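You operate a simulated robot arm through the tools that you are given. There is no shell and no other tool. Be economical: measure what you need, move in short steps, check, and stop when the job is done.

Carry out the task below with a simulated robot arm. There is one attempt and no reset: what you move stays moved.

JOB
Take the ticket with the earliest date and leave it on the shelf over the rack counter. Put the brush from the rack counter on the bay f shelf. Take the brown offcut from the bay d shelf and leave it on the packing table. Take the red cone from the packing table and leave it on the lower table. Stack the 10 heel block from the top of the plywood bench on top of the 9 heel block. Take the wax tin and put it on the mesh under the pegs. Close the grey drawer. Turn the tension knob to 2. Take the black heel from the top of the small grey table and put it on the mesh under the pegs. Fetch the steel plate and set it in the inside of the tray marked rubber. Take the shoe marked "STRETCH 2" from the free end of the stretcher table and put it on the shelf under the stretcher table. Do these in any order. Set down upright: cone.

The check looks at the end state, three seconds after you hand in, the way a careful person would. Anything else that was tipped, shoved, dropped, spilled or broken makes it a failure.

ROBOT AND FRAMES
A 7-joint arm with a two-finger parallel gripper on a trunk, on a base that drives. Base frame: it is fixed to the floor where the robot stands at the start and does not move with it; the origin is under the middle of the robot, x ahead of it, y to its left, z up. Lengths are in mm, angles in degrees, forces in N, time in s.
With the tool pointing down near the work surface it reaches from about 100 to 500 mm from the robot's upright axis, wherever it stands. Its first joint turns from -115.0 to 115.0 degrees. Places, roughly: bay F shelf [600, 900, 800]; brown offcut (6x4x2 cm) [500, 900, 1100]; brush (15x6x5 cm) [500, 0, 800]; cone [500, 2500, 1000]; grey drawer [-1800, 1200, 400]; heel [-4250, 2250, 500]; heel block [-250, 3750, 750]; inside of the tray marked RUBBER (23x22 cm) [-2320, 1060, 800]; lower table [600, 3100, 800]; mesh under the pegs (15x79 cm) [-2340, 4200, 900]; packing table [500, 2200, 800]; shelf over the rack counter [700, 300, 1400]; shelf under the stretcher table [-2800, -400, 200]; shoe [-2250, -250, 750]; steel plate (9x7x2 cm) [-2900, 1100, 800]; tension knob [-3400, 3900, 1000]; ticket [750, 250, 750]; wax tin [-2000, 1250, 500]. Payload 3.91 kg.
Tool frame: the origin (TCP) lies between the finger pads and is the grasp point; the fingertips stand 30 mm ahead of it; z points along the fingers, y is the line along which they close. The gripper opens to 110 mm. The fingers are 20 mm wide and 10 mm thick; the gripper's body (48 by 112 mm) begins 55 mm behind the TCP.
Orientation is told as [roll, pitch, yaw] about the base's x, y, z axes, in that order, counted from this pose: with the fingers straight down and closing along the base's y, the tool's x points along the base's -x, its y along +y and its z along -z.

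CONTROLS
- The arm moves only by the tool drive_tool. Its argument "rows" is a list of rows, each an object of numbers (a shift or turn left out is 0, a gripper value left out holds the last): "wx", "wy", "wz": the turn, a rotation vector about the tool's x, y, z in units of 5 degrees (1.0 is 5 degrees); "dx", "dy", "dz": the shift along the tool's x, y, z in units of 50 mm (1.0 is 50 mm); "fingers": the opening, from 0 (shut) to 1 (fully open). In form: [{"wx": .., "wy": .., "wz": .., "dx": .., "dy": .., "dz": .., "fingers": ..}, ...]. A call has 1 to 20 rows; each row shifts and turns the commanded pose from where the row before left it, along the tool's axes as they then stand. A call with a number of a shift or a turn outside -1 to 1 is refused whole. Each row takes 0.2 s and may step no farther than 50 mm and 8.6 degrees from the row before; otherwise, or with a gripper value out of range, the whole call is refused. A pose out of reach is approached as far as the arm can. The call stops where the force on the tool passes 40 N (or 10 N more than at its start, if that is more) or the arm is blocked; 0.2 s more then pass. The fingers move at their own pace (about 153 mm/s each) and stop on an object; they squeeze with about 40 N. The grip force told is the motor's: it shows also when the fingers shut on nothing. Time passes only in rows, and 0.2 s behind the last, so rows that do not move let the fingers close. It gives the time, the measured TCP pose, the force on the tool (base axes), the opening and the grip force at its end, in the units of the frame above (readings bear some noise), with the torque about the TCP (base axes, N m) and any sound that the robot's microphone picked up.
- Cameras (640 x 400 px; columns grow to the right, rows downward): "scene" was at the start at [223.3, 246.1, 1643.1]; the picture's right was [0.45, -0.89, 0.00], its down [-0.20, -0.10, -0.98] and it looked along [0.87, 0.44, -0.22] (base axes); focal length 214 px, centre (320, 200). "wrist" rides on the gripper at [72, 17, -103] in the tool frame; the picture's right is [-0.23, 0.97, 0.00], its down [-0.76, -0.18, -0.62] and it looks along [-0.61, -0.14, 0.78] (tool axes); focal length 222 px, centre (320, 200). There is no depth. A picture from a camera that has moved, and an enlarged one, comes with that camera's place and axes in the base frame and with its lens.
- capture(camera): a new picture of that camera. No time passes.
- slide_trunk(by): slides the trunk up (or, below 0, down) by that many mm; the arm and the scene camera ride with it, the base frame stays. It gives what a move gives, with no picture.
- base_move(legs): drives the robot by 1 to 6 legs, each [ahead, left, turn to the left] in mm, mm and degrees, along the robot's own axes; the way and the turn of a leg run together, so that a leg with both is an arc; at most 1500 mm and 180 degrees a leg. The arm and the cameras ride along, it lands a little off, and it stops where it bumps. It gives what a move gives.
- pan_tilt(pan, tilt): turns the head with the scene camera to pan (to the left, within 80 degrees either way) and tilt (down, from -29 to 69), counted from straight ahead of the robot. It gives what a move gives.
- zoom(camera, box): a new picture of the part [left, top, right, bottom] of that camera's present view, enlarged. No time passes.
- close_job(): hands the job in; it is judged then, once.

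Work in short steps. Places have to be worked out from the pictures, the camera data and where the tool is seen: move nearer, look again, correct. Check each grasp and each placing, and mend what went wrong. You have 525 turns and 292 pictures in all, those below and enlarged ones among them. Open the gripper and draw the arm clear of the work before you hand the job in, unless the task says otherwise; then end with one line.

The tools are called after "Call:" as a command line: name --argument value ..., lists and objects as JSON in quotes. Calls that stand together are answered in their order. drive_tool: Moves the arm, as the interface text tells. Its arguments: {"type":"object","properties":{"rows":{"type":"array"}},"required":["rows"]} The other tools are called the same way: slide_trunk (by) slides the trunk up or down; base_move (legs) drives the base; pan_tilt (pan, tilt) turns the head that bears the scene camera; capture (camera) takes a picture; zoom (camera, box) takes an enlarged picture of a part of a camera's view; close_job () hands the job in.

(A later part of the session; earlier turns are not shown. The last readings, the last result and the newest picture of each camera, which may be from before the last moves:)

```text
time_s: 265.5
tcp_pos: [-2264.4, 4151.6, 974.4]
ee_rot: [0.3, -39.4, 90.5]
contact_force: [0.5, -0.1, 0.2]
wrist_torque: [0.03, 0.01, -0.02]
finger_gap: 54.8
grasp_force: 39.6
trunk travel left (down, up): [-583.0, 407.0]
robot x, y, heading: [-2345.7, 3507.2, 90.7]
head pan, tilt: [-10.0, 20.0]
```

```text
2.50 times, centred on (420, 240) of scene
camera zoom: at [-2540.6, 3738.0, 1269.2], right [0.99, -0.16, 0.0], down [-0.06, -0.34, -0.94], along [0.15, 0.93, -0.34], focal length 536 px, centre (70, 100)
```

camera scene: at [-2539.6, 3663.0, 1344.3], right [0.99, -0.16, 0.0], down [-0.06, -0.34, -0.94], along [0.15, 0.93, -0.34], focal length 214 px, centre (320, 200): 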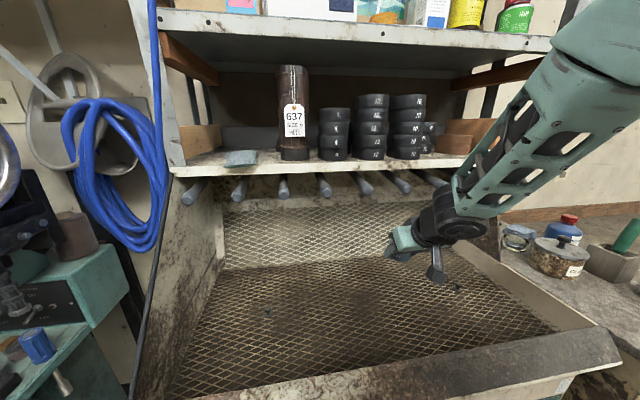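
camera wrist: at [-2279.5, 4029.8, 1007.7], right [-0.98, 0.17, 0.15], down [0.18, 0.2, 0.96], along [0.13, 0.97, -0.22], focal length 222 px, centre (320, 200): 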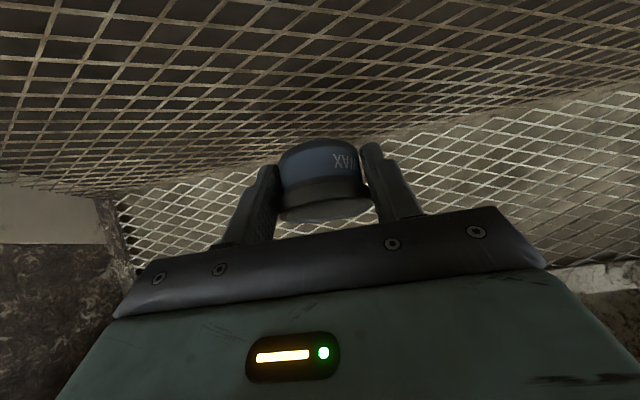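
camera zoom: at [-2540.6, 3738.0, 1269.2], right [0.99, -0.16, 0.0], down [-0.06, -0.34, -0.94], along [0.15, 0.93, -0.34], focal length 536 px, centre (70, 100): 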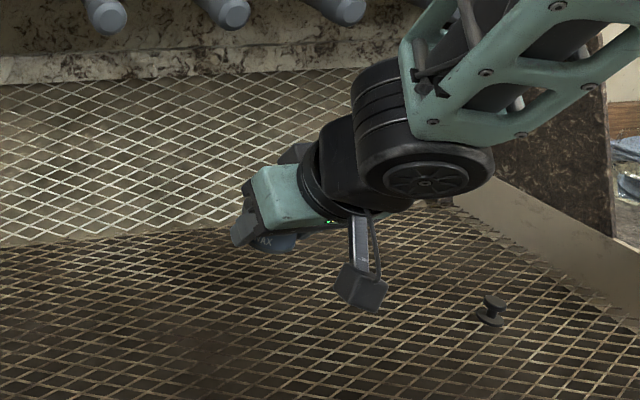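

I lower with the trunk in small steps until contact.

Call:
slide_trunk --by -15

Call:
slide_trunk --by -8

Call:
slide_trunk --by -8

```text
time_s: 266.1
tcp_pos: [-2263.2, 4152.4, 958.7]
ee_rot: [0.1, -39.3, 90.5]
contact_force: [0.8, 0.5, -0.5]
wrist_torque: [0.0, -0.03, -0.03]
finger_gap: 54.6
grasp_force: 40.2
trunk travel left (down, up): [-568.0, 422.0]
robot x, y, heading: [-2348.5, 3508.6, 91.0]
head pan, tilt: [-10.0, 20.0]
```

```text
time_s: 266.7
tcp_pos: [-2263.2, 4152.2, 951.4]
ee_rot: [0.1, -39.4, 90.4]
contact_force: [0.0, 0.1, -1.3]
wrist_torque: [0.0, 0.0, -0.03]
finger_gap: 54.8
grasp_force: 39.9
trunk travel left (down, up): [-560.0, 430.0]
robot x, y, heading: [-2349.3, 3506.4, 90.5]
head pan, tilt: [-10.0, 20.0]
```

```text
time_s: 267.3
tcp_pos: [-2263.4, 4152.8, 943.3]
ee_rot: [0.1, -39.2, 90.5]
contact_force: [-0.7, -0.8, -0.9]
wrist_torque: [-0.02, 0.01, 0.0]
finger_gap: 54.8
grasp_force: 40.2
trunk travel left (down, up): [-552.0, 438.0]
robot x, y, heading: [-2343.4, 3505.2, 90.5]
head pan, tilt: [-10.0, 20.0]
```

Call:
slide_trunk --by -8

Call:
slide_trunk --by -8

Call:
slide_trunk --by -8

Call:
zoom --camera "scene" --box '[340, 160, 500, 280]'

```text
time_s: 267.9
tcp_pos: [-2262.7, 4151.9, 934.3]
ee_rot: [0.1, -39.2, 90.5]
contact_force: [-0.3, -0.5, -0.7]
wrist_torque: [0.03, 0.02, -0.02]
finger_gap: 54.5
grasp_force: 40.0
trunk travel left (down, up): [-544.0, 446.0]
robot x, y, heading: [-2345.5, 3508.5, 90.7]
head pan, tilt: [-10.0, 20.0]
```

```text
time_s: 268.4
tcp_pos: [-2264.1, 4152.3, 927.9]
ee_rot: [0.1, -39.3, 90.6]
contact_force: [0.3, -0.1, -0.9]
wrist_torque: [-0.05, -0.01, -0.02]
finger_gap: 54.6
grasp_force: 39.5
trunk travel left (down, up): [-536.0, 454.0]
robot x, y, heading: [-2346.9, 3506.8, 90.7]
head pan, tilt: [-10.0, 20.0]
```

```text
time_s: 269.0
tcp_pos: [-2264.2, 4153.0, 921.6]
ee_rot: [0.2, -39.5, 90.4]
contact_force: [1.5, -6.4, 26.5]
wrist_torque: [0.16, -0.82, -0.2]
finger_gap: 54.6
grasp_force: 39.5
trunk travel left (down, up): [-528.0, 462.0]
robot x, y, heading: [-2344.7, 3506.9, 90.6]
head pan, tilt: [-10.0, 20.0]
```

```text
3.33 times, centred on (420, 220) of scene
camera zoom: at [-2540.7, 3736.7, 1214.9], right [0.99, -0.16, 0.0], down [-0.06, -0.34, -0.94], along [0.15, 0.93, -0.34], focal length 715 px, centre (-13, 133)
```

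zoom: 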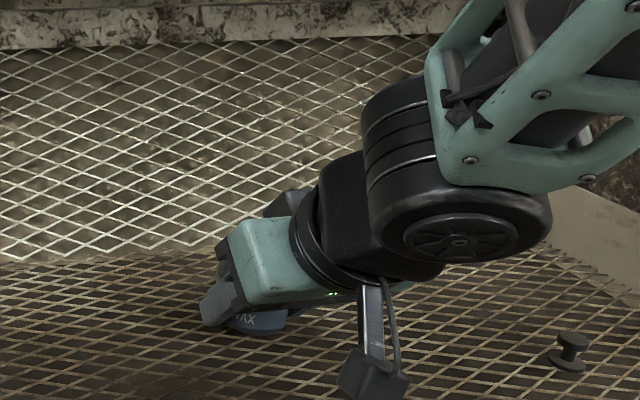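

Contact. I ease up 4 mm, open, raise and check.

Call:
slide_trunk --by 4

Call:
drive_tool --rows '[{"fingers": 0.75}, {}, {}]'

Call:
slide_trunk --by 110

Call:
capture --camera "wrist"

```text
time_s: 269.5
tcp_pos: [-2263.5, 4151.2, 921.6]
ee_rot: [0.2, -39.3, 90.5]
contact_force: [0.6, -0.4, -0.5]
wrist_torque: [0.02, 0.0, -0.03]
finger_gap: 54.3
grasp_force: 40.2
trunk travel left (down, up): [-532.0, 458.0]
robot x, y, heading: [-2348.4, 3507.7, 91.1]
head pan, tilt: [-10.0, 20.0]
```

```text
time_s: 270.3
tcp_pos: [-2263.6, 4151.5, 923.1]
ee_rot: [0.1, -39.2, 90.5]
contact_force: [0.2, -0.4, 0.0]
wrist_torque: [-0.02, -0.01, -0.01]
finger_gap: 82.4
grasp_force: 0.0
trunk travel left (down, up): [-532.0, 458.0]
robot x, y, heading: [-2350.9, 3506.5, 90.8]
head pan, tilt: [-10.0, 20.0]
```

```text
time_s: 271.7
tcp_pos: [-2263.4, 4153.9, 1033.4]
ee_rot: [0.1, -39.4, 90.5]
contact_force: [-0.5, -0.6, 0.1]
wrist_torque: [0.01, -0.01, -0.02]
finger_gap: 82.6
grasp_force: 0.0
trunk travel left (down, up): [-642.0, 348.0]
robot x, y, heading: [-2348.8, 3508.7, 90.5]
head pan, tilt: [-10.0, 20.0]
```

```text
154 pictures are left
camera wrist: at [-2279.5, 4029.8, 1066.7], right [-0.98, 0.17, 0.15], down [0.18, 0.2, 0.96], along [0.13, 0.97, -0.22], focal length 222 px, centre (320, 200)
```

wrist: 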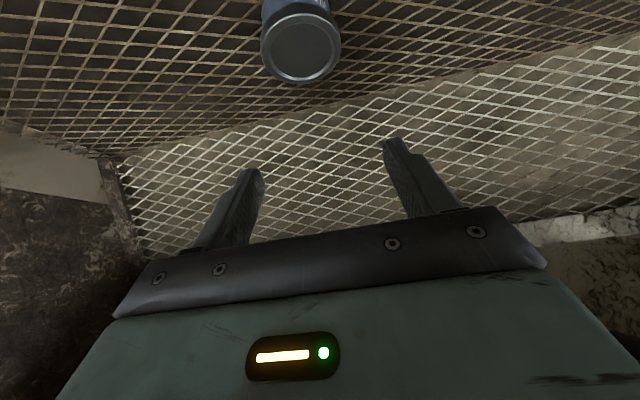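

Tin stands on the mesh. I back out and look left to the machine with the tension knob.

Call:
base_move --legs '[[-500, 0, -0.6], [0, 600, 0]]'

Call:
pan_tilt --pan 15 --tilt 20

Call:
capture --camera "scene"

```text
time_s: 277.5
tcp_pos: [-2816.9, 3675.5, 1033.0]
ee_rot: [0.1, -39.3, 87.9]
contact_force: [-0.5, 0.3, -0.2]
wrist_torque: [-0.01, 0.0, -0.03]
finger_gap: 82.7
grasp_force: 0.1
trunk travel left (down, up): [-642.0, 348.0]
robot x, y, heading: [-2929.4, 3035.1, 88.1]
head pan, tilt: [-10.0, 20.0]
```

```text
time_s: 278.4
tcp_pos: [-2817.2, 3675.9, 1033.0]
ee_rot: [0.1, -39.3, 87.9]
contact_force: [-0.3, -0.1, -0.8]
wrist_torque: [0.03, 0.01, 0.0]
finger_gap: 82.5
grasp_force: 0.1
trunk travel left (down, up): [-642.0, 348.0]
robot x, y, heading: [-2929.2, 3037.2, 88.1]
head pan, tilt: [15.0, 20.0]
```

```text
153 pictures are left
camera scene: at [-3153.5, 3274.2, 1328.3], right [0.97, 0.23, 0.0], down [0.08, -0.33, -0.94], along [-0.21, 0.92, -0.34], focal length 214 px, centre (320, 200)
```

scene: 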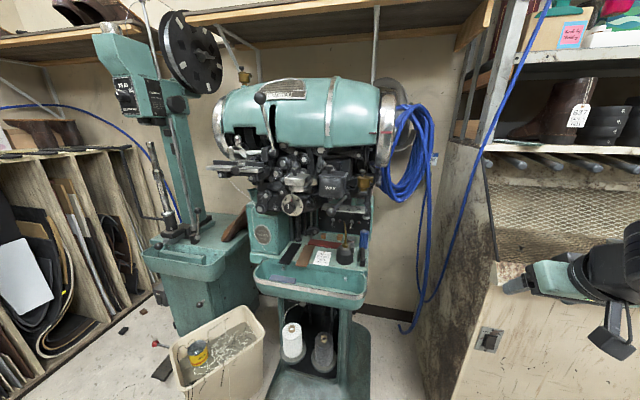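

Call:
zoom --camera "scene" --box '[230, 130, 390, 250]'

```text
3.33 times, centred on (310, 190) of scene
camera zoom: at [-3153.5, 3274.2, 1328.3], right [0.97, 0.23, 0.0], down [0.08, -0.33, -0.94], along [-0.21, 0.92, -0.34], focal length 715 px, centre (353, 233)
```

zoom: 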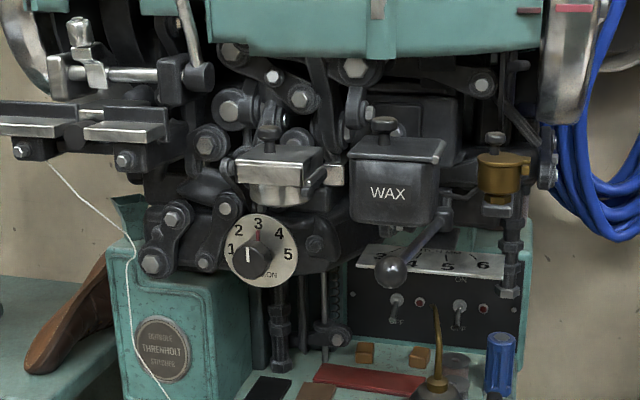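

Call:
zoom --camera "scene" --box '[272, 180, 312, 212]'

```text
12.50 times, centred on (292, 196) of scene
camera zoom: at [-3153.5, 3274.2, 1328.3], right [0.97, 0.23, 0.0], down [0.08, -0.33, -0.94], along [-0.21, 0.92, -0.34], focal length 2681 px, centre (670, 250)
```

zoom: 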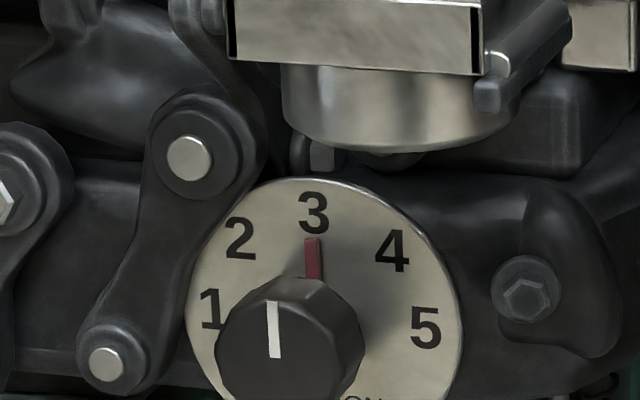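

The tension dial reads 3 now; I need 2 (≈45° counter-clockwise). I lower the trunk 200 for triangulation.

Call:
slide_trunk --by -200

Call:
capture --camera "scene"

Call:
zoom --camera "scene" --box '[230, 90, 390, 210]'

```text
time_s: 280.6
tcp_pos: [-2818.1, 3676.6, 834.2]
ee_rot: [0.2, -39.3, 87.9]
contact_force: [0.0, -0.3, -0.1]
wrist_torque: [0.0, 0.01, -0.01]
finger_gap: 82.6
grasp_force: 0.0
trunk travel left (down, up): [-442.0, 548.0]
robot x, y, heading: [-2928.4, 3037.3, 88.1]
head pan, tilt: [15.0, 20.0]
```

```text
150 pictures are left
camera scene: at [-3153.5, 3274.2, 1128.3], right [0.97, 0.23, 0.0], down [0.08, -0.33, -0.94], along [-0.21, 0.92, -0.34], focal length 214 px, centre (320, 200)
```

scene: 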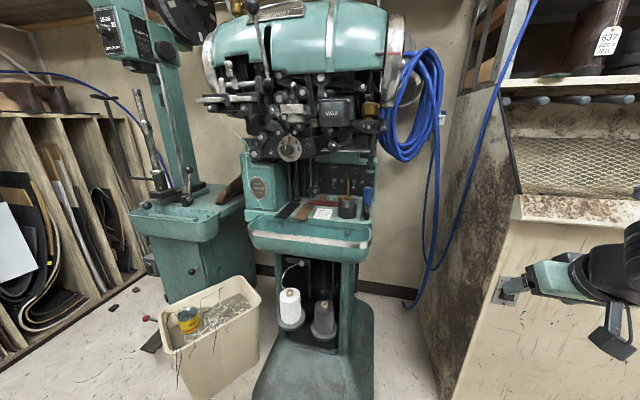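

```text
3.33 times, centred on (310, 150) of scene
camera zoom: at [-3153.5, 3274.2, 1128.3], right [0.97, 0.23, 0.0], down [0.08, -0.33, -0.94], along [-0.21, 0.92, -0.34], focal length 715 px, centre (353, 367)
```

zoom: 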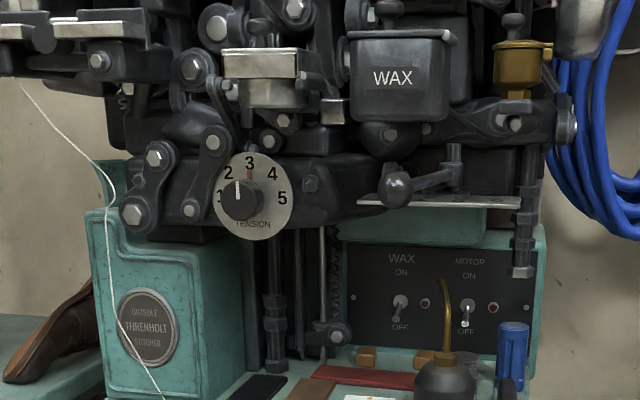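

Dial plate ≈ [-3405,3945,1047], knob protrudes to y≈3910, ⌀≈38. I back 200 mm, raise trunk 210, and turn the tool horizontal.

Call:
base_move --legs '[[-200, 0, 2]]'

Call:
slide_trunk --by 213

Call:
drive_tool --rows '[{"wy": -1, "fingers": 0.55}, {"wy": -1}, {"wy": -1}, {"wy": -1}, {"wy": -1}, {"wy": -1}, {"wy": -1}, {"wy": -1}, {"wy": -1}, {"wy": -1}]'

Call:
capture --camera "scene"

```text
time_s: 282.2
tcp_pos: [-2840.8, 3482.7, 833.6]
ee_rot: [0.1, -39.3, 89.7]
contact_force: [-0.4, -0.9, 0.3]
wrist_torque: [-0.04, 0.01, 0.02]
finger_gap: 82.5
grasp_force: 0.0
trunk travel left (down, up): [-442.0, 548.0]
robot x, y, heading: [-2934.8, 2838.5, 89.6]
head pan, tilt: [15.0, 20.0]
```

```text
time_s: 284.4
tcp_pos: [-2840.1, 3482.3, 1046.3]
ee_rot: [0.1, -39.2, 89.7]
contact_force: [-0.7, 0.4, 0.7]
wrist_torque: [0.0, 0.02, 0.05]
finger_gap: 82.5
grasp_force: 0.1
trunk travel left (down, up): [-655.0, 335.0]
robot x, y, heading: [-2934.6, 2840.9, 89.8]
head pan, tilt: [15.0, 20.0]
```

```text
time_s: 286.6
tcp_pos: [-2872.6, 3527.8, 1153.3]
ee_rot: [7.8, -89.2, 81.8]
contact_force: [-0.7, -0.5, 1.2]
wrist_torque: [0.01, -0.01, -0.02]
finger_gap: 60.6
grasp_force: 0.0
out of reach, approached as far as the arm can: row 3, 4, 5, 6, 7, 8, 9, 10
trunk travel left (down, up): [-655.0, 335.0]
robot x, y, heading: [-2931.9, 2837.5, 89.9]
head pan, tilt: [15.0, 20.0]
```

```text
148 pictures are left
camera scene: at [-3164.2, 3070.8, 1341.3], right [0.97, 0.26, 0.0], down [0.09, -0.33, -0.94], along [-0.24, 0.91, -0.34], focal length 214 px, centre (320, 200)
```

scene: 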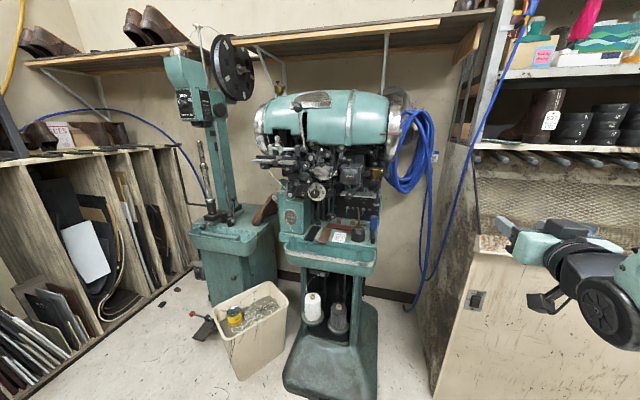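

Tool is horizontal now at z 1153. I drive left 532, lower the trunk 105, and approach to look.

Call:
base_move --legs '[[0, 532, 0]]'

Call:
slide_trunk --by -105

Call:
capture --camera "wrist"

Call:
pan_tilt --pan -10 --tilt 20

Call:
capture --camera "scene"

```text
time_s: 289.8
tcp_pos: [-3410.7, 3530.0, 1151.3]
ee_rot: [6.1, -89.1, 83.4]
contact_force: [0.2, -0.1, -0.3]
wrist_torque: [0.02, 0.04, 0.0]
finger_gap: 60.4
grasp_force: 0.0
trunk travel left (down, up): [-655.0, 335.0]
robot x, y, heading: [-3471.4, 2839.8, 89.6]
head pan, tilt: [15.0, 20.0]
```

```text
time_s: 291.1
tcp_pos: [-3410.1, 3529.3, 1045.5]
ee_rot: [6.3, -89.2, 83.3]
contact_force: [0.3, 0.0, 0.3]
wrist_torque: [0.01, 0.01, -0.05]
finger_gap: 60.5
grasp_force: 0.2
trunk travel left (down, up): [-550.0, 440.0]
robot x, y, heading: [-3473.8, 2844.0, 89.9]
head pan, tilt: [15.0, 20.0]
```

```text
147 pictures are left
camera wrist: at [-3429.2, 3425.6, 975.3], right [-0.97, 0.01, 0.23], down [0.17, -0.61, 0.77], along [0.15, 0.79, 0.6], focal length 222 px, centre (320, 200)
```

wrist: 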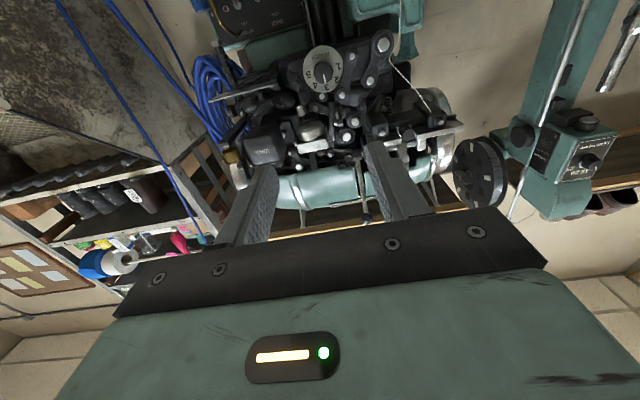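

```text
time_s: 292.0
tcp_pos: [-3410.8, 3530.3, 1047.3]
ee_rot: [6.2, -89.3, 83.3]
contact_force: [-0.4, -0.4, -0.7]
wrist_torque: [-0.01, 0.02, -0.01]
finger_gap: 60.6
grasp_force: 0.1
trunk travel left (down, up): [-550.0, 440.0]
robot x, y, heading: [-3472.2, 2840.4, 89.8]
head pan, tilt: [-10.0, 20.0]
```

```text
146 pictures are left
camera scene: at [-3662.9, 3074.8, 1236.3], right [0.98, -0.18, 0.0], down [-0.06, -0.34, -0.94], along [0.17, 0.92, -0.34], focal length 214 px, centre (320, 200)
```

scene: 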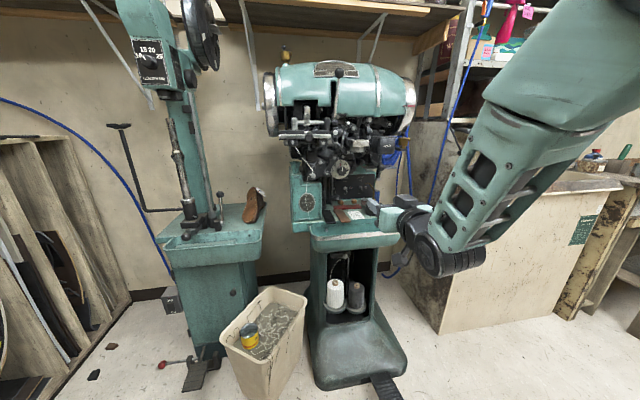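

Knob axis ≈ [-3407, z 1048]. I drive 290 ahead and look again.

Call:
base_move --legs '[[290, 0, 0]]'

Call:
capture --camera "wrist"

Call:
zoom --camera "scene" --box '[260, 80, 480, 240]'

```text
time_s: 294.0
tcp_pos: [-3412.4, 3811.2, 1046.4]
ee_rot: [6.3, -89.1, 83.5]
contact_force: [-1.1, -0.2, -0.2]
wrist_torque: [0.01, -0.03, -0.01]
finger_gap: 60.7
grasp_force: 0.0
trunk travel left (down, up): [-550.0, 440.0]
robot x, y, heading: [-3475.6, 3120.3, 89.8]
head pan, tilt: [-10.0, 20.0]
```

```text
145 pictures are left
camera wrist: at [-3430.9, 3705.9, 975.2], right [-0.97, 0.01, 0.23], down [0.18, -0.61, 0.77], along [0.15, 0.79, 0.6], focal length 222 px, centre (320, 200)
```

wrist: 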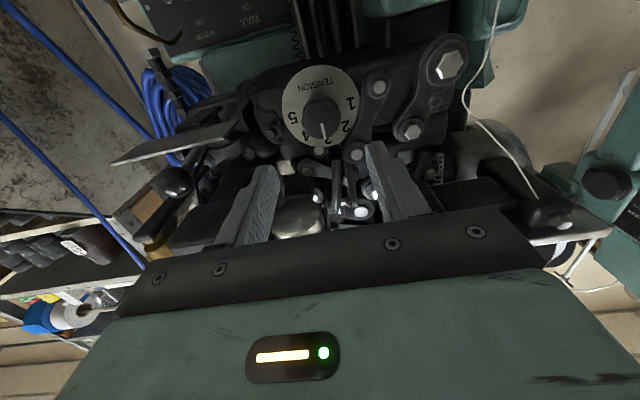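

```text
2.50 times, centred on (370, 160) of scene
camera zoom: at [-3663.1, 3354.1, 1236.3], right [0.98, -0.17, 0.0], down [-0.06, -0.34, -0.94], along [0.16, 0.93, -0.34], focal length 536 px, centre (195, 300)
```

zoom: 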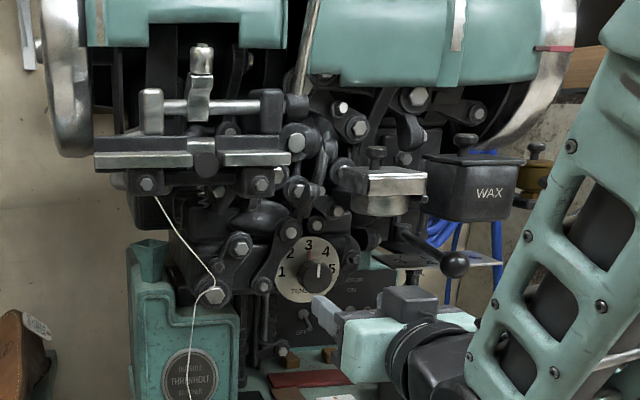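

Refined: knob front at y≈3935, plate y≈3966, x≈-3415, z≈1047. I pre-rotate the tool +20° clockwise here.

Call:
drive_tool --rows '[{"wz": 1}, {"wz": 1}, {"wz": 1}, {"wz": 1}, {}]'

Call:
capture --camera "wrist"

```text
time_s: 295.2
tcp_pos: [-3413.1, 3811.1, 1046.3]
ee_rot: [87.5, -69.8, 2.1]
contact_force: [0.1, 0.0, 0.9]
wrist_torque: [-0.02, 0.01, 0.0]
finger_gap: 60.4
grasp_force: 0.1
trunk travel left (down, up): [-550.0, 440.0]
robot x, y, heading: [-3471.1, 3122.7, 89.8]
head pan, tilt: [-10.0, 20.0]
```

```text
143 pictures are left
camera wrist: at [-3454.9, 3706.0, 985.4], right [-0.84, 0.01, 0.55], down [0.43, -0.61, 0.66], along [0.35, 0.79, 0.51], focal length 222 px, centre (320, 200)
```

wrist: 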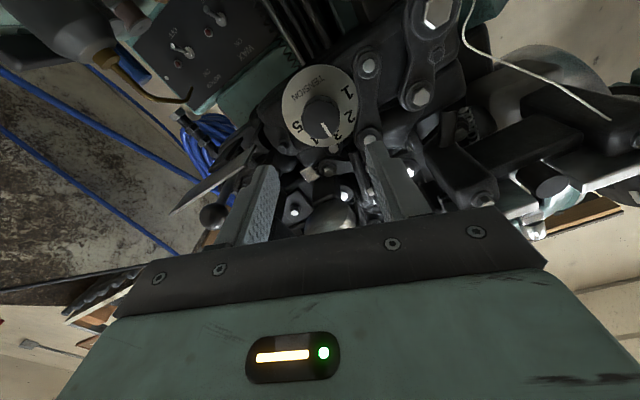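

Rotated in place. I approach 70 mm and re-check the alignment.

Call:
base_move --legs '[[72, 1, 0]]'

Call:
capture --camera "wrist"

Call:
zoom --camera "scene" --box '[300, 100, 480, 240]'

```text
time_s: 296.2
tcp_pos: [-3414.3, 3884.3, 1046.8]
ee_rot: [87.4, -69.9, 2.1]
contact_force: [0.0, 0.3, 0.4]
wrist_torque: [0.01, -0.01, 0.02]
finger_gap: 60.8
grasp_force: 0.1
trunk travel left (down, up): [-550.0, 440.0]
robot x, y, heading: [-3472.2, 3198.1, 89.5]
head pan, tilt: [-10.0, 20.0]
```

```text
142 pictures are left
camera wrist: at [-3456.2, 3779.6, 985.3], right [-0.84, 0.01, 0.55], down [0.43, -0.61, 0.66], along [0.34, 0.79, 0.51], focal length 222 px, centre (320, 200)
```

wrist: 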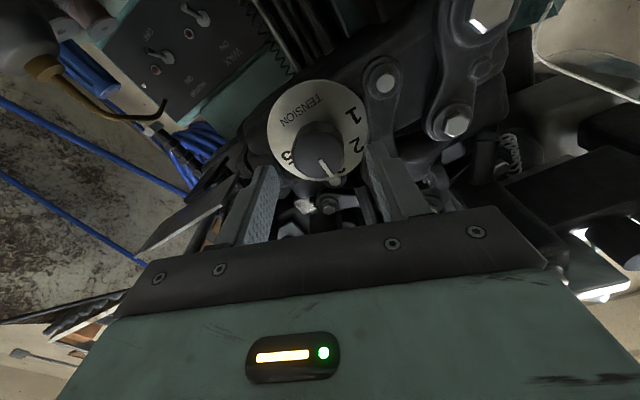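

```text
2.86 times, centred on (390, 170) of scene
camera zoom: at [-3664.2, 3427.6, 1236.2], right [0.98, -0.17, 0.0], down [-0.06, -0.34, -0.94], along [0.16, 0.93, -0.34], focal length 613 px, centre (120, 286)
```

zoom: 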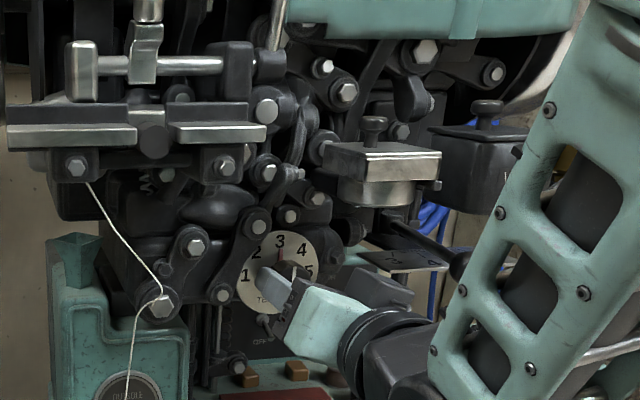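

Well centred. I go 36 mm further so the pads enclose the knob.

Call:
base_move --legs '[[36, 0, 0]]'

Call:
capture --camera "wrist"

```text
time_s: 297.1
tcp_pos: [-3414.2, 3922.7, 1044.6]
ee_rot: [87.5, -70.0, 2.1]
contact_force: [0.4, 0.1, 0.6]
wrist_torque: [-0.03, -0.01, -0.02]
finger_gap: 60.8
grasp_force: 0.0
trunk travel left (down, up): [-550.0, 440.0]
robot x, y, heading: [-3474.4, 3228.0, 90.1]
head pan, tilt: [-10.0, 20.0]
```

```text
140 pictures are left
camera wrist: at [-3455.4, 3817.3, 985.3], right [-0.84, 0.01, 0.55], down [0.43, -0.62, 0.66], along [0.35, 0.79, 0.51], focal length 222 px, centre (320, 200)
```

wrist: 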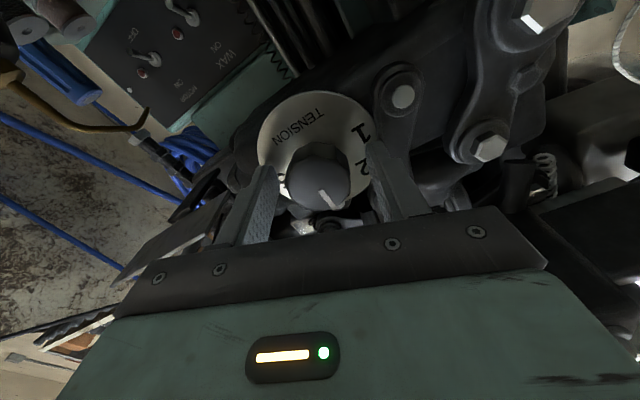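

Knob is between the pads; I close and see.

Call:
drive_tool --rows '[{"fingers": 0}, {}, {}]'

Call:
capture --camera "wrist"

```text
time_s: 297.9
tcp_pos: [-3412.7, 3922.1, 1046.5]
ee_rot: [87.4, -69.9, 2.0]
contact_force: [1.9, 0.0, -1.4]
wrist_torque: [0.01, 0.01, -0.14]
finger_gap: 37.2
grasp_force: 45.3
trunk travel left (down, up): [-550.0, 440.0]
robot x, y, heading: [-3472.0, 3231.1, 89.9]
head pan, tilt: [-10.0, 20.0]
```

```text
139 pictures are left
camera wrist: at [-3455.2, 3817.2, 985.3], right [-0.84, 0.01, 0.55], down [0.43, -0.62, 0.66], along [0.35, 0.79, 0.51], focal length 222 px, centre (320, 200)
```

wrist: 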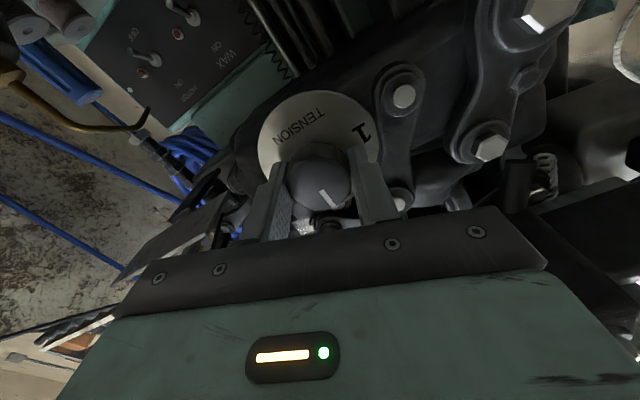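

Gripped. I turn counter-clockwise 40° first.

Call:
drive_tool --rows '[{"wz": -0.8}, {"wz": -0.8}, {"wz": -0.8}, {"wz": -0.8}, {"wz": -0.8}, {"wz": -0.8}, {"wz": -0.8}, {"wz": -0.8}, {"wz": -0.8}, {"wz": -0.8}]'

Call:
capture --camera "wrist"

Call:
zoom --camera "scene" --box '[330, 130, 400, 190]'

```text
time_s: 300.1
tcp_pos: [-3415.1, 3922.2, 1045.5]
ee_rot: [-87.3, -70.0, 177.2]
contact_force: [-4.6, 0.5, 2.0]
wrist_torque: [-0.39, -0.02, -0.18]
finger_gap: 37.4
grasp_force: 44.3
trunk travel left (down, up): [-550.0, 440.0]
robot x, y, heading: [-3472.3, 3227.1, 89.9]
head pan, tilt: [-10.0, 20.0]
```

```text
138 pictures are left
camera wrist: at [-3406.4, 3816.8, 973.7], right [-0.99, 0.0, -0.12], down [-0.1, -0.61, 0.79], along [-0.07, 0.79, 0.61], focal length 222 px, centre (320, 200)
```

wrist: 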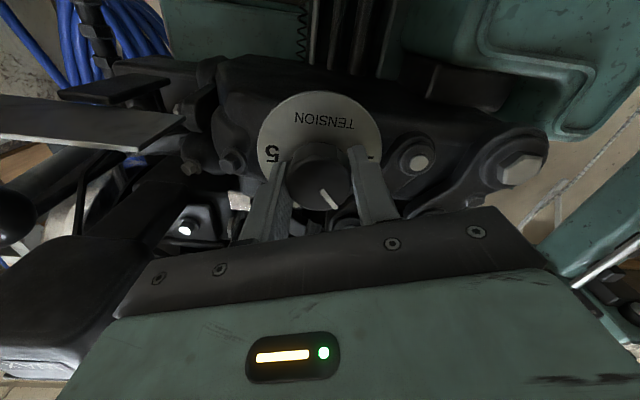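

```text
6.67 times, centred on (365, 160) of scene
camera zoom: at [-3664.1, 3465.4, 1236.3], right [0.98, -0.17, 0.0], down [-0.06, -0.34, -0.94], along [0.16, 0.93, -0.34], focal length 1430 px, centre (20, 467)
```

zoom: 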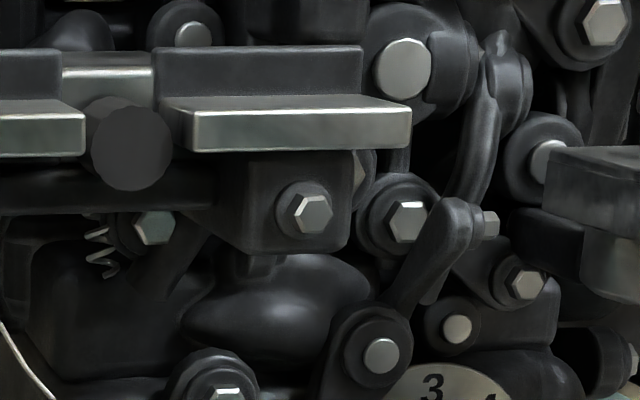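

I release and back off slightly to read the knob.

Call:
drive_tool --rows '[{"fingers": 0.55}, {}, {}]'

Call:
base_move --legs '[[-80, 0, 0]]'

Call:
zoom --camera "wrist" --box '[240, 70, 400, 190]'

Call:
zoom --camera "scene" --box '[330, 150, 410, 210]'

```text
time_s: 300.9
tcp_pos: [-3412.8, 3922.0, 1046.3]
ee_rot: [-87.4, -70.0, 177.2]
contact_force: [-0.3, 0.7, -0.6]
wrist_torque: [-0.01, 0.02, -0.02]
finger_gap: 60.4
grasp_force: 0.0
trunk travel left (down, up): [-550.0, 440.0]
robot x, y, heading: [-3472.2, 3228.3, 89.9]
head pan, tilt: [-10.0, 20.0]
```

```text
time_s: 301.9
tcp_pos: [-3413.5, 3843.4, 1047.4]
ee_rot: [-87.4, -70.1, 177.2]
contact_force: [-0.2, -0.3, -0.8]
wrist_torque: [-0.02, -0.02, -0.03]
finger_gap: 60.3
grasp_force: 0.0
trunk travel left (down, up): [-550.0, 440.0]
robot x, y, heading: [-3473.2, 3153.7, 90.1]
head pan, tilt: [-10.0, 20.0]
```

```text
3.33 times, centred on (320, 130) of wrist
camera zoom: at [-3406.7, 3738.3, 973.6], right [-0.99, 0.0, -0.12], down [-0.09, -0.61, 0.79], along [-0.07, 0.79, 0.61], focal length 740 px, centre (320, 433)
```

zoom: 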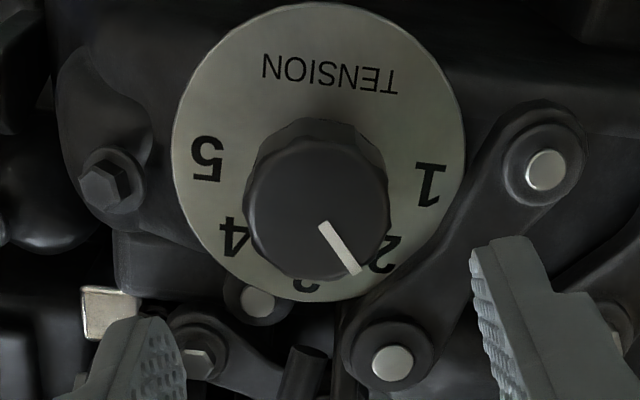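

```text
6.67 times, centred on (370, 180) of scene
camera zoom: at [-3664.2, 3386.7, 1236.3], right [0.98, -0.17, 0.0], down [-0.06, -0.34, -0.94], along [0.16, 0.93, -0.34], focal length 1430 px, centre (-13, 333)
```

zoom: 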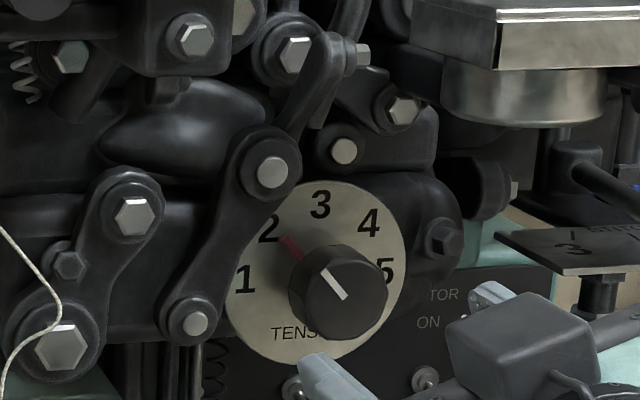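

Call:
zoom --camera "scene" --box '[355, 170, 385, 198]'

```text
14.29 times, centred on (370, 184) of scene
camera zoom: at [-3664.2, 3386.7, 1236.3], right [0.98, -0.17, 0.0], down [-0.06, -0.34, -0.94], along [0.16, 0.93, -0.34], focal length 3064 px, centre (-394, 429)
```

zoom: 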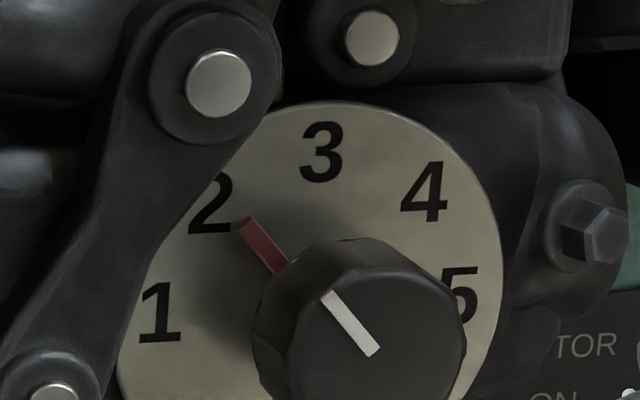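

The pointer is near 2 but ~5° short. I re-grip and turn 5° more.

Call:
base_move --legs '[[80, 0, 0]]'

Call:
drive_tool --rows '[{"fingers": 0}, {}, {}, {"wz": -0.55}, {"wz": -0.6}, {}, {"fingers": 0.55}, {}, {}]'

Call:
base_move --legs '[[-80, 0, 0]]'

Call:
zoom --camera "scene" --box '[355, 170, 385, 198]'

```text
time_s: 303.0
tcp_pos: [-3414.0, 3924.4, 1047.1]
ee_rot: [-87.3, -70.1, 177.2]
contact_force: [-1.1, 0.5, 0.7]
wrist_torque: [0.03, 0.0, -0.02]
finger_gap: 60.5
grasp_force: 0.2
trunk travel left (down, up): [-550.0, 440.0]
robot x, y, heading: [-3472.4, 3234.2, 89.9]
head pan, tilt: [-10.0, 20.0]
```

```text
time_s: 305.0
tcp_pos: [-3413.6, 3923.6, 1047.3]
ee_rot: [-87.8, -64.3, 177.8]
contact_force: [0.0, 0.2, 0.0]
wrist_torque: [0.01, -0.03, -0.02]
finger_gap: 60.5
grasp_force: 0.1
trunk travel left (down, up): [-550.0, 440.0]
robot x, y, heading: [-3473.4, 3234.9, 89.9]
head pan, tilt: [-10.0, 20.0]
```

```text
time_s: 306.1
tcp_pos: [-3414.8, 3843.3, 1046.7]
ee_rot: [-87.7, -64.3, 177.9]
contact_force: [-0.6, -0.5, -0.4]
wrist_torque: [0.0, -0.02, 0.01]
finger_gap: 60.6
grasp_force: 0.1
trunk travel left (down, up): [-550.0, 440.0]
robot x, y, heading: [-3473.4, 3152.6, 90.0]
head pan, tilt: [-10.0, 20.0]
```

```text
14.29 times, centred on (370, 184) of scene
camera zoom: at [-3664.3, 3385.9, 1236.3], right [0.98, -0.17, 0.0], down [-0.06, -0.34, -0.94], along [0.16, 0.93, -0.34], focal length 3064 px, centre (-394, 429)
```

zoom: 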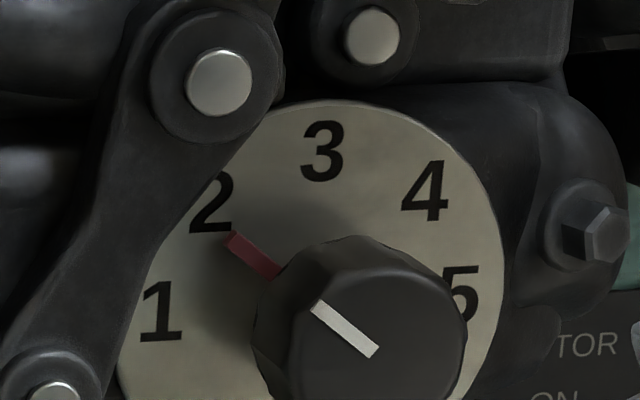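

Working it out in the plate plane, the numbers are 40° apart, so the first turn was right. I turn 6° back clockwise.

Call:
base_move --legs '[[80, 0, 0]]'

Call:
drive_tool --rows '[{"fingers": 0}, {}, {}, {"wz": 0.6}, {"wz": 0.65}, {}, {"fingers": 0.55}, {}, {}]'

Call:
base_move --legs '[[-80, 0, 0]]'

Call:
zoom --camera "scene" --box '[355, 170, 385, 198]'

Call:
zoom --camera "wrist" --box '[240, 70, 400, 190]'

```text
time_s: 307.1
tcp_pos: [-3415.1, 3924.8, 1046.9]
ee_rot: [-87.8, -64.3, 177.9]
contact_force: [0.8, 0.2, 0.7]
wrist_torque: [-0.03, -0.01, 0.0]
finger_gap: 60.4
grasp_force: 0.1
trunk travel left (down, up): [-550.0, 440.0]
robot x, y, heading: [-3474.1, 3235.1, 90.1]
head pan, tilt: [-10.0, 20.0]
```

```text
time_s: 309.1
tcp_pos: [-3416.4, 3924.5, 1046.6]
ee_rot: [-87.1, -70.6, 177.1]
contact_force: [-0.2, -0.4, 0.3]
wrist_torque: [-0.03, 0.02, -0.05]
finger_gap: 60.5
grasp_force: 0.1
trunk travel left (down, up): [-550.0, 440.0]
robot x, y, heading: [-3472.4, 3234.7, 90.1]
head pan, tilt: [-10.0, 20.0]
```

```text
time_s: 310.2
tcp_pos: [-3414.0, 3839.3, 1045.5]
ee_rot: [-87.2, -70.6, 177.0]
contact_force: [0.1, -0.4, 0.5]
wrist_torque: [-0.02, 0.01, 0.02]
finger_gap: 60.4
grasp_force: 0.1
trunk travel left (down, up): [-550.0, 440.0]
robot x, y, heading: [-3469.0, 3150.2, 89.9]
head pan, tilt: [-10.0, 20.0]
```

```text
14.29 times, centred on (370, 184) of scene
camera zoom: at [-3664.2, 3383.3, 1236.3], right [0.98, -0.17, 0.0], down [-0.06, -0.34, -0.94], along [0.16, 0.93, -0.34], focal length 3064 px, centre (-394, 429)
```

zoom: 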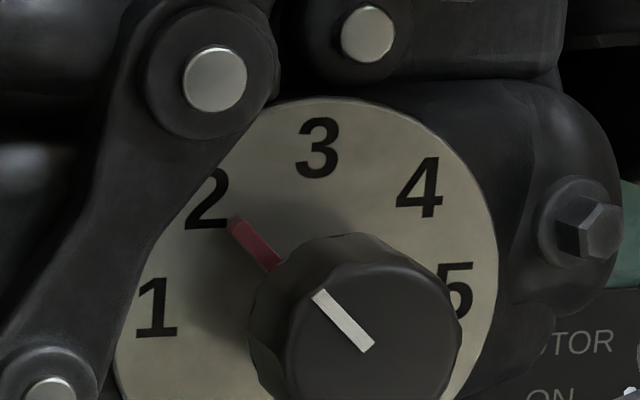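

```text
3.33 times, centred on (320, 130) of wrist
camera zoom: at [-3407.8, 3735.0, 973.6], right [-0.99, 0.0, -0.11], down [-0.09, -0.61, 0.79], along [-0.07, 0.79, 0.61], focal length 740 px, centre (320, 433)
```

zoom: 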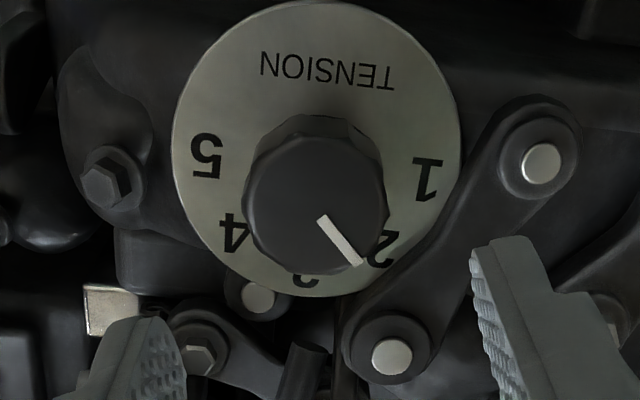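

In this view the numbers come out at 45° spacing with 2 at 45.5° and the pointer at ≈45.6° — the knob is on 2. I back away and look toward the small grey table.

Call:
base_move --legs '[[-500, 0, 0], [0, 0, 90]]'

Call:
pan_tilt --pan 10 --tilt 30

Call:
capture --camera "scene"

```text
time_s: 316.9
tcp_pos: [-4163.9, 2709.4, 1046.8]
ee_rot: [-87.2, -70.7, -91.4]
contact_force: [-0.4, 1.1, -0.5]
wrist_torque: [0.0, -0.03, 0.04]
finger_gap: 60.4
grasp_force: 0.0
trunk travel left (down, up): [-550.0, 440.0]
robot x, y, heading: [-3473.4, 2670.2, -178.7]
head pan, tilt: [-10.0, 20.0]
```

```text
time_s: 317.8
tcp_pos: [-4163.2, 2710.1, 1047.3]
ee_rot: [-87.2, -70.5, -91.3]
contact_force: [0.0, 0.6, 0.2]
wrist_torque: [0.01, -0.03, 0.01]
finger_gap: 60.5
grasp_force: 0.0
trunk travel left (down, up): [-550.0, 440.0]
robot x, y, heading: [-3472.0, 2671.9, -178.5]
head pan, tilt: [10.0, 30.0]
```

```text
130 pictures are left
camera scene: at [-3699.4, 2442.7, 1220.2], right [-0.2, 0.98, 0.0], down [0.49, 0.1, -0.87], along [-0.85, -0.17, -0.5], focal length 214 px, centre (320, 200)
```

scene: 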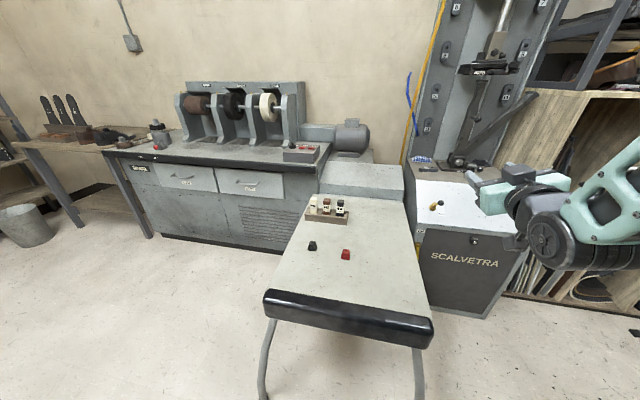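

Call:
zoom --camera "scene" --box '[270, 180, 400, 275]'

```text
4.21 times, centred on (335, 228) of scene
camera zoom: at [-3699.4, 2442.7, 1220.2], right [-0.2, 0.98, 0.0], down [0.49, 0.1, -0.87], along [-0.85, -0.17, -0.5], focal length 903 px, centre (257, 84)
```

zoom: 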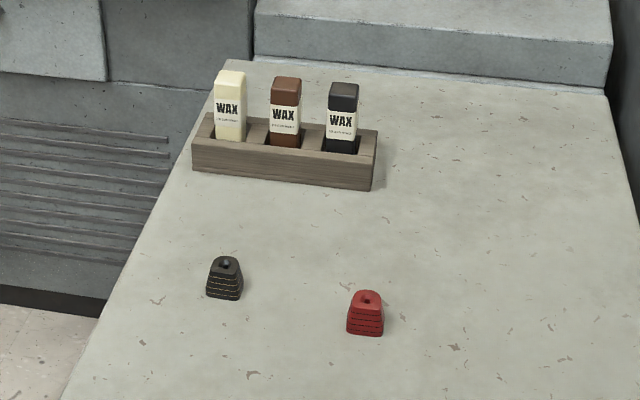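

Black heel is at the left front of the small table. I restore the tool roll and go to the 40° tilt, then lower the trunk for a second view.

Call:
drive_tool --rows '[{"wz": 1}, {"wz": 1}, {"wz": 1}, {"wz": 1.0}, {"wy": 1}, {"wy": 1}, {"wy": 1}, {"wy": 1}, {"wy": 1}, {"wy": 1}, {"wy": 1}, {"wy": 1}, {"wy": 1}, {"wy": 1}]'

Call:
slide_trunk --by -200

Call:
zoom --camera "scene" --box '[250, 100, 450, 250]'

```text
time_s: 320.8
tcp_pos: [-4162.9, 2708.4, 1046.1]
ee_rot: [0.8, -39.0, -179.1]
contact_force: [0.3, -0.6, -0.3]
wrist_torque: [0.04, 0.05, -0.02]
finger_gap: 60.3
grasp_force: 0.0
trunk travel left (down, up): [-550.0, 440.0]
robot x, y, heading: [-3470.2, 2671.4, -178.3]
head pan, tilt: [10.0, 30.0]
```

```text
time_s: 322.9
tcp_pos: [-4162.9, 2709.2, 846.2]
ee_rot: [0.8, -39.1, -179.1]
contact_force: [-0.4, -0.3, 0.2]
wrist_torque: [0.01, -0.02, -0.02]
finger_gap: 60.4
grasp_force: 0.0
trunk travel left (down, up): [-350.0, 640.0]
robot x, y, heading: [-3472.6, 2668.9, -178.5]
head pan, tilt: [10.0, 30.0]
```

```text
2.67 times, centred on (350, 175) of scene
camera zoom: at [-3699.4, 2442.6, 1020.2], right [-0.2, 0.98, 0.0], down [0.49, 0.1, -0.87], along [-0.85, -0.17, -0.5], focal length 572 px, centre (240, 267)
```

zoom: 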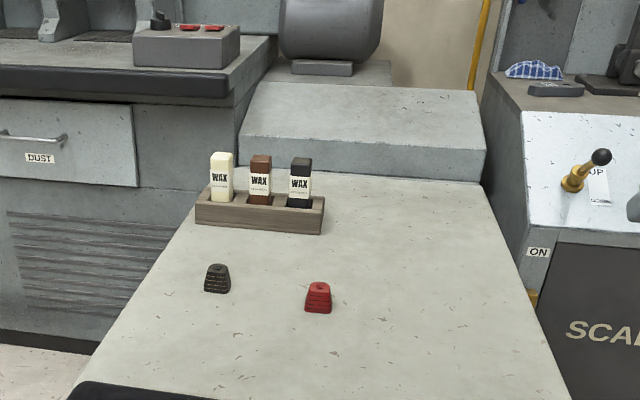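

Heel ≈ [-4330,2286,629], table ≈ z 610. I move left 423, lower to ~z 720 and look.

Call:
base_move --legs '[[0, 423, -1.5]]'

Call:
slide_trunk --by -120

Call:
capture --camera "wrist"

Call:
capture --camera "scene"

```text
time_s: 325.5
tcp_pos: [-4154.1, 2297.5, 846.2]
ee_rot: [0.8, -39.2, 180.0]
contact_force: [-0.1, 0.8, -0.6]
wrist_torque: [0.0, -0.02, 0.0]
finger_gap: 60.7
grasp_force: 0.0
trunk travel left (down, up): [-350.0, 640.0]
robot x, y, heading: [-3465.8, 2244.6, -179.5]
head pan, tilt: [10.0, 30.0]
```

```text
time_s: 327.0
tcp_pos: [-4154.6, 2297.4, 727.2]
ee_rot: [0.8, -39.1, 179.9]
contact_force: [-0.5, -0.3, -0.6]
wrist_torque: [-0.02, 0.0, 0.02]
finger_gap: 60.4
grasp_force: 0.1
trunk travel left (down, up): [-230.0, 760.0]
robot x, y, heading: [-3467.6, 2244.7, -179.3]
head pan, tilt: [10.0, 30.0]
```

```text
127 pictures are left
camera wrist: at [-4033.4, 2280.9, 760.6], right [-0.17, -0.97, 0.15], down [-0.2, 0.19, 0.96], along [-0.96, 0.13, -0.23], focal length 222 px, centre (320, 200)
```

wrist: 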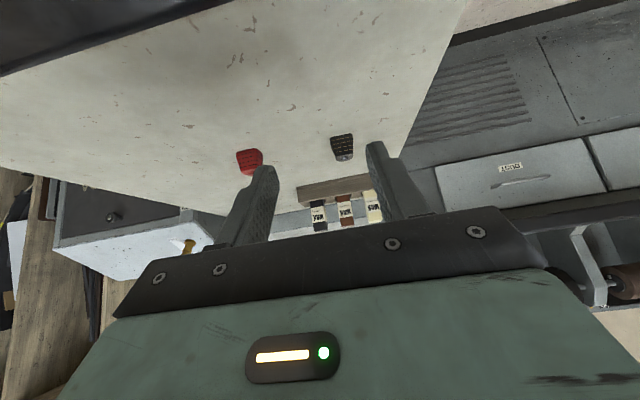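

```text
126 pictures are left
camera scene: at [-3694.9, 2022.5, 900.2], right [-0.18, 0.98, 0.0], down [0.49, 0.09, -0.87], along [-0.85, -0.16, -0.5], focal length 214 px, centre (320, 200)
```

scene: 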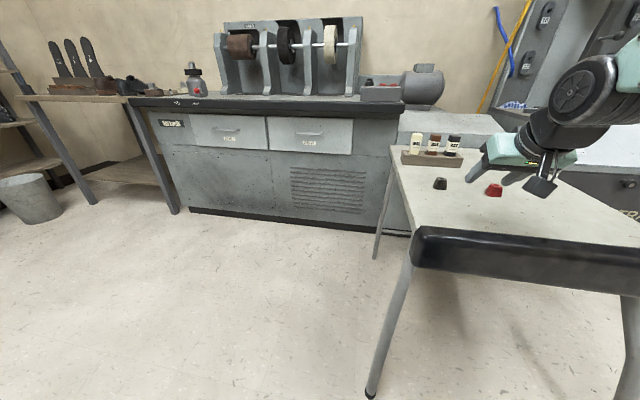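

Call:
base_move --legs '[[100, 21, 0]]'

Call:
slide_trunk --by -50

Call:
capture --camera "wrist"

Call:
zoom --camera "scene" --box '[380, 60, 580, 210]'

```text
time_s: 328.2
tcp_pos: [-4253.4, 2274.2, 726.9]
ee_rot: [0.8, -39.1, -180.1]
contact_force: [-0.9, 0.3, 0.1]
wrist_torque: [0.06, -0.03, -0.02]
finger_gap: 60.7
grasp_force: 0.0
trunk travel left (down, up): [-230.0, 760.0]
robot x, y, heading: [-3563.9, 2222.9, -179.3]
head pan, tilt: [10.0, 30.0]
```

```text
time_s: 329.1
tcp_pos: [-4252.9, 2272.9, 676.7]
ee_rot: [0.8, -39.1, -180.0]
contact_force: [-0.3, -0.5, 0.4]
wrist_torque: [0.0, 0.0, 0.02]
finger_gap: 60.3
grasp_force: 0.0
trunk travel left (down, up): [-180.0, 810.0]
robot x, y, heading: [-3561.3, 2223.5, -179.4]
head pan, tilt: [10.0, 30.0]
```

```text
125 pictures are left
camera wrist: at [-4132.6, 2258.0, 710.6], right [-0.17, -0.97, 0.15], down [-0.2, 0.19, 0.96], along [-0.97, 0.13, -0.23], focal length 222 px, centre (320, 200)
```

wrist: 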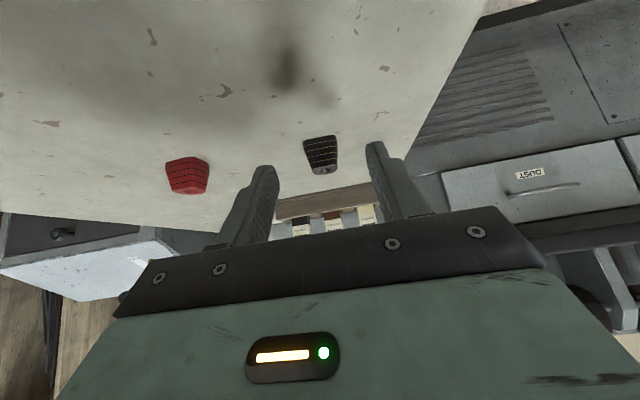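

```text
2.67 times, centred on (480, 135) of scene
camera zoom: at [-3793.5, 2000.4, 850.2], right [-0.19, 0.98, 0.0], down [0.49, 0.09, -0.87], along [-0.85, -0.16, -0.5], focal length 572 px, centre (-107, 373)
```

zoom: 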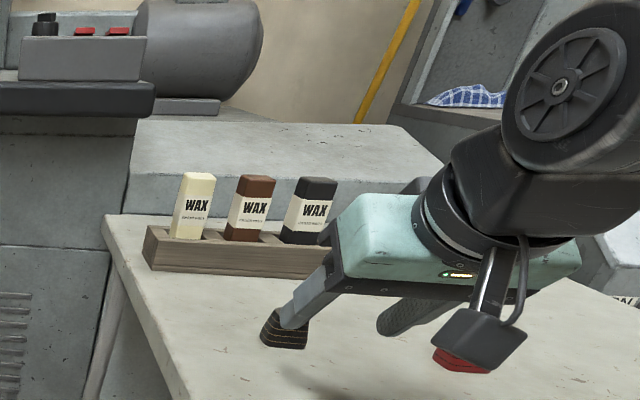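

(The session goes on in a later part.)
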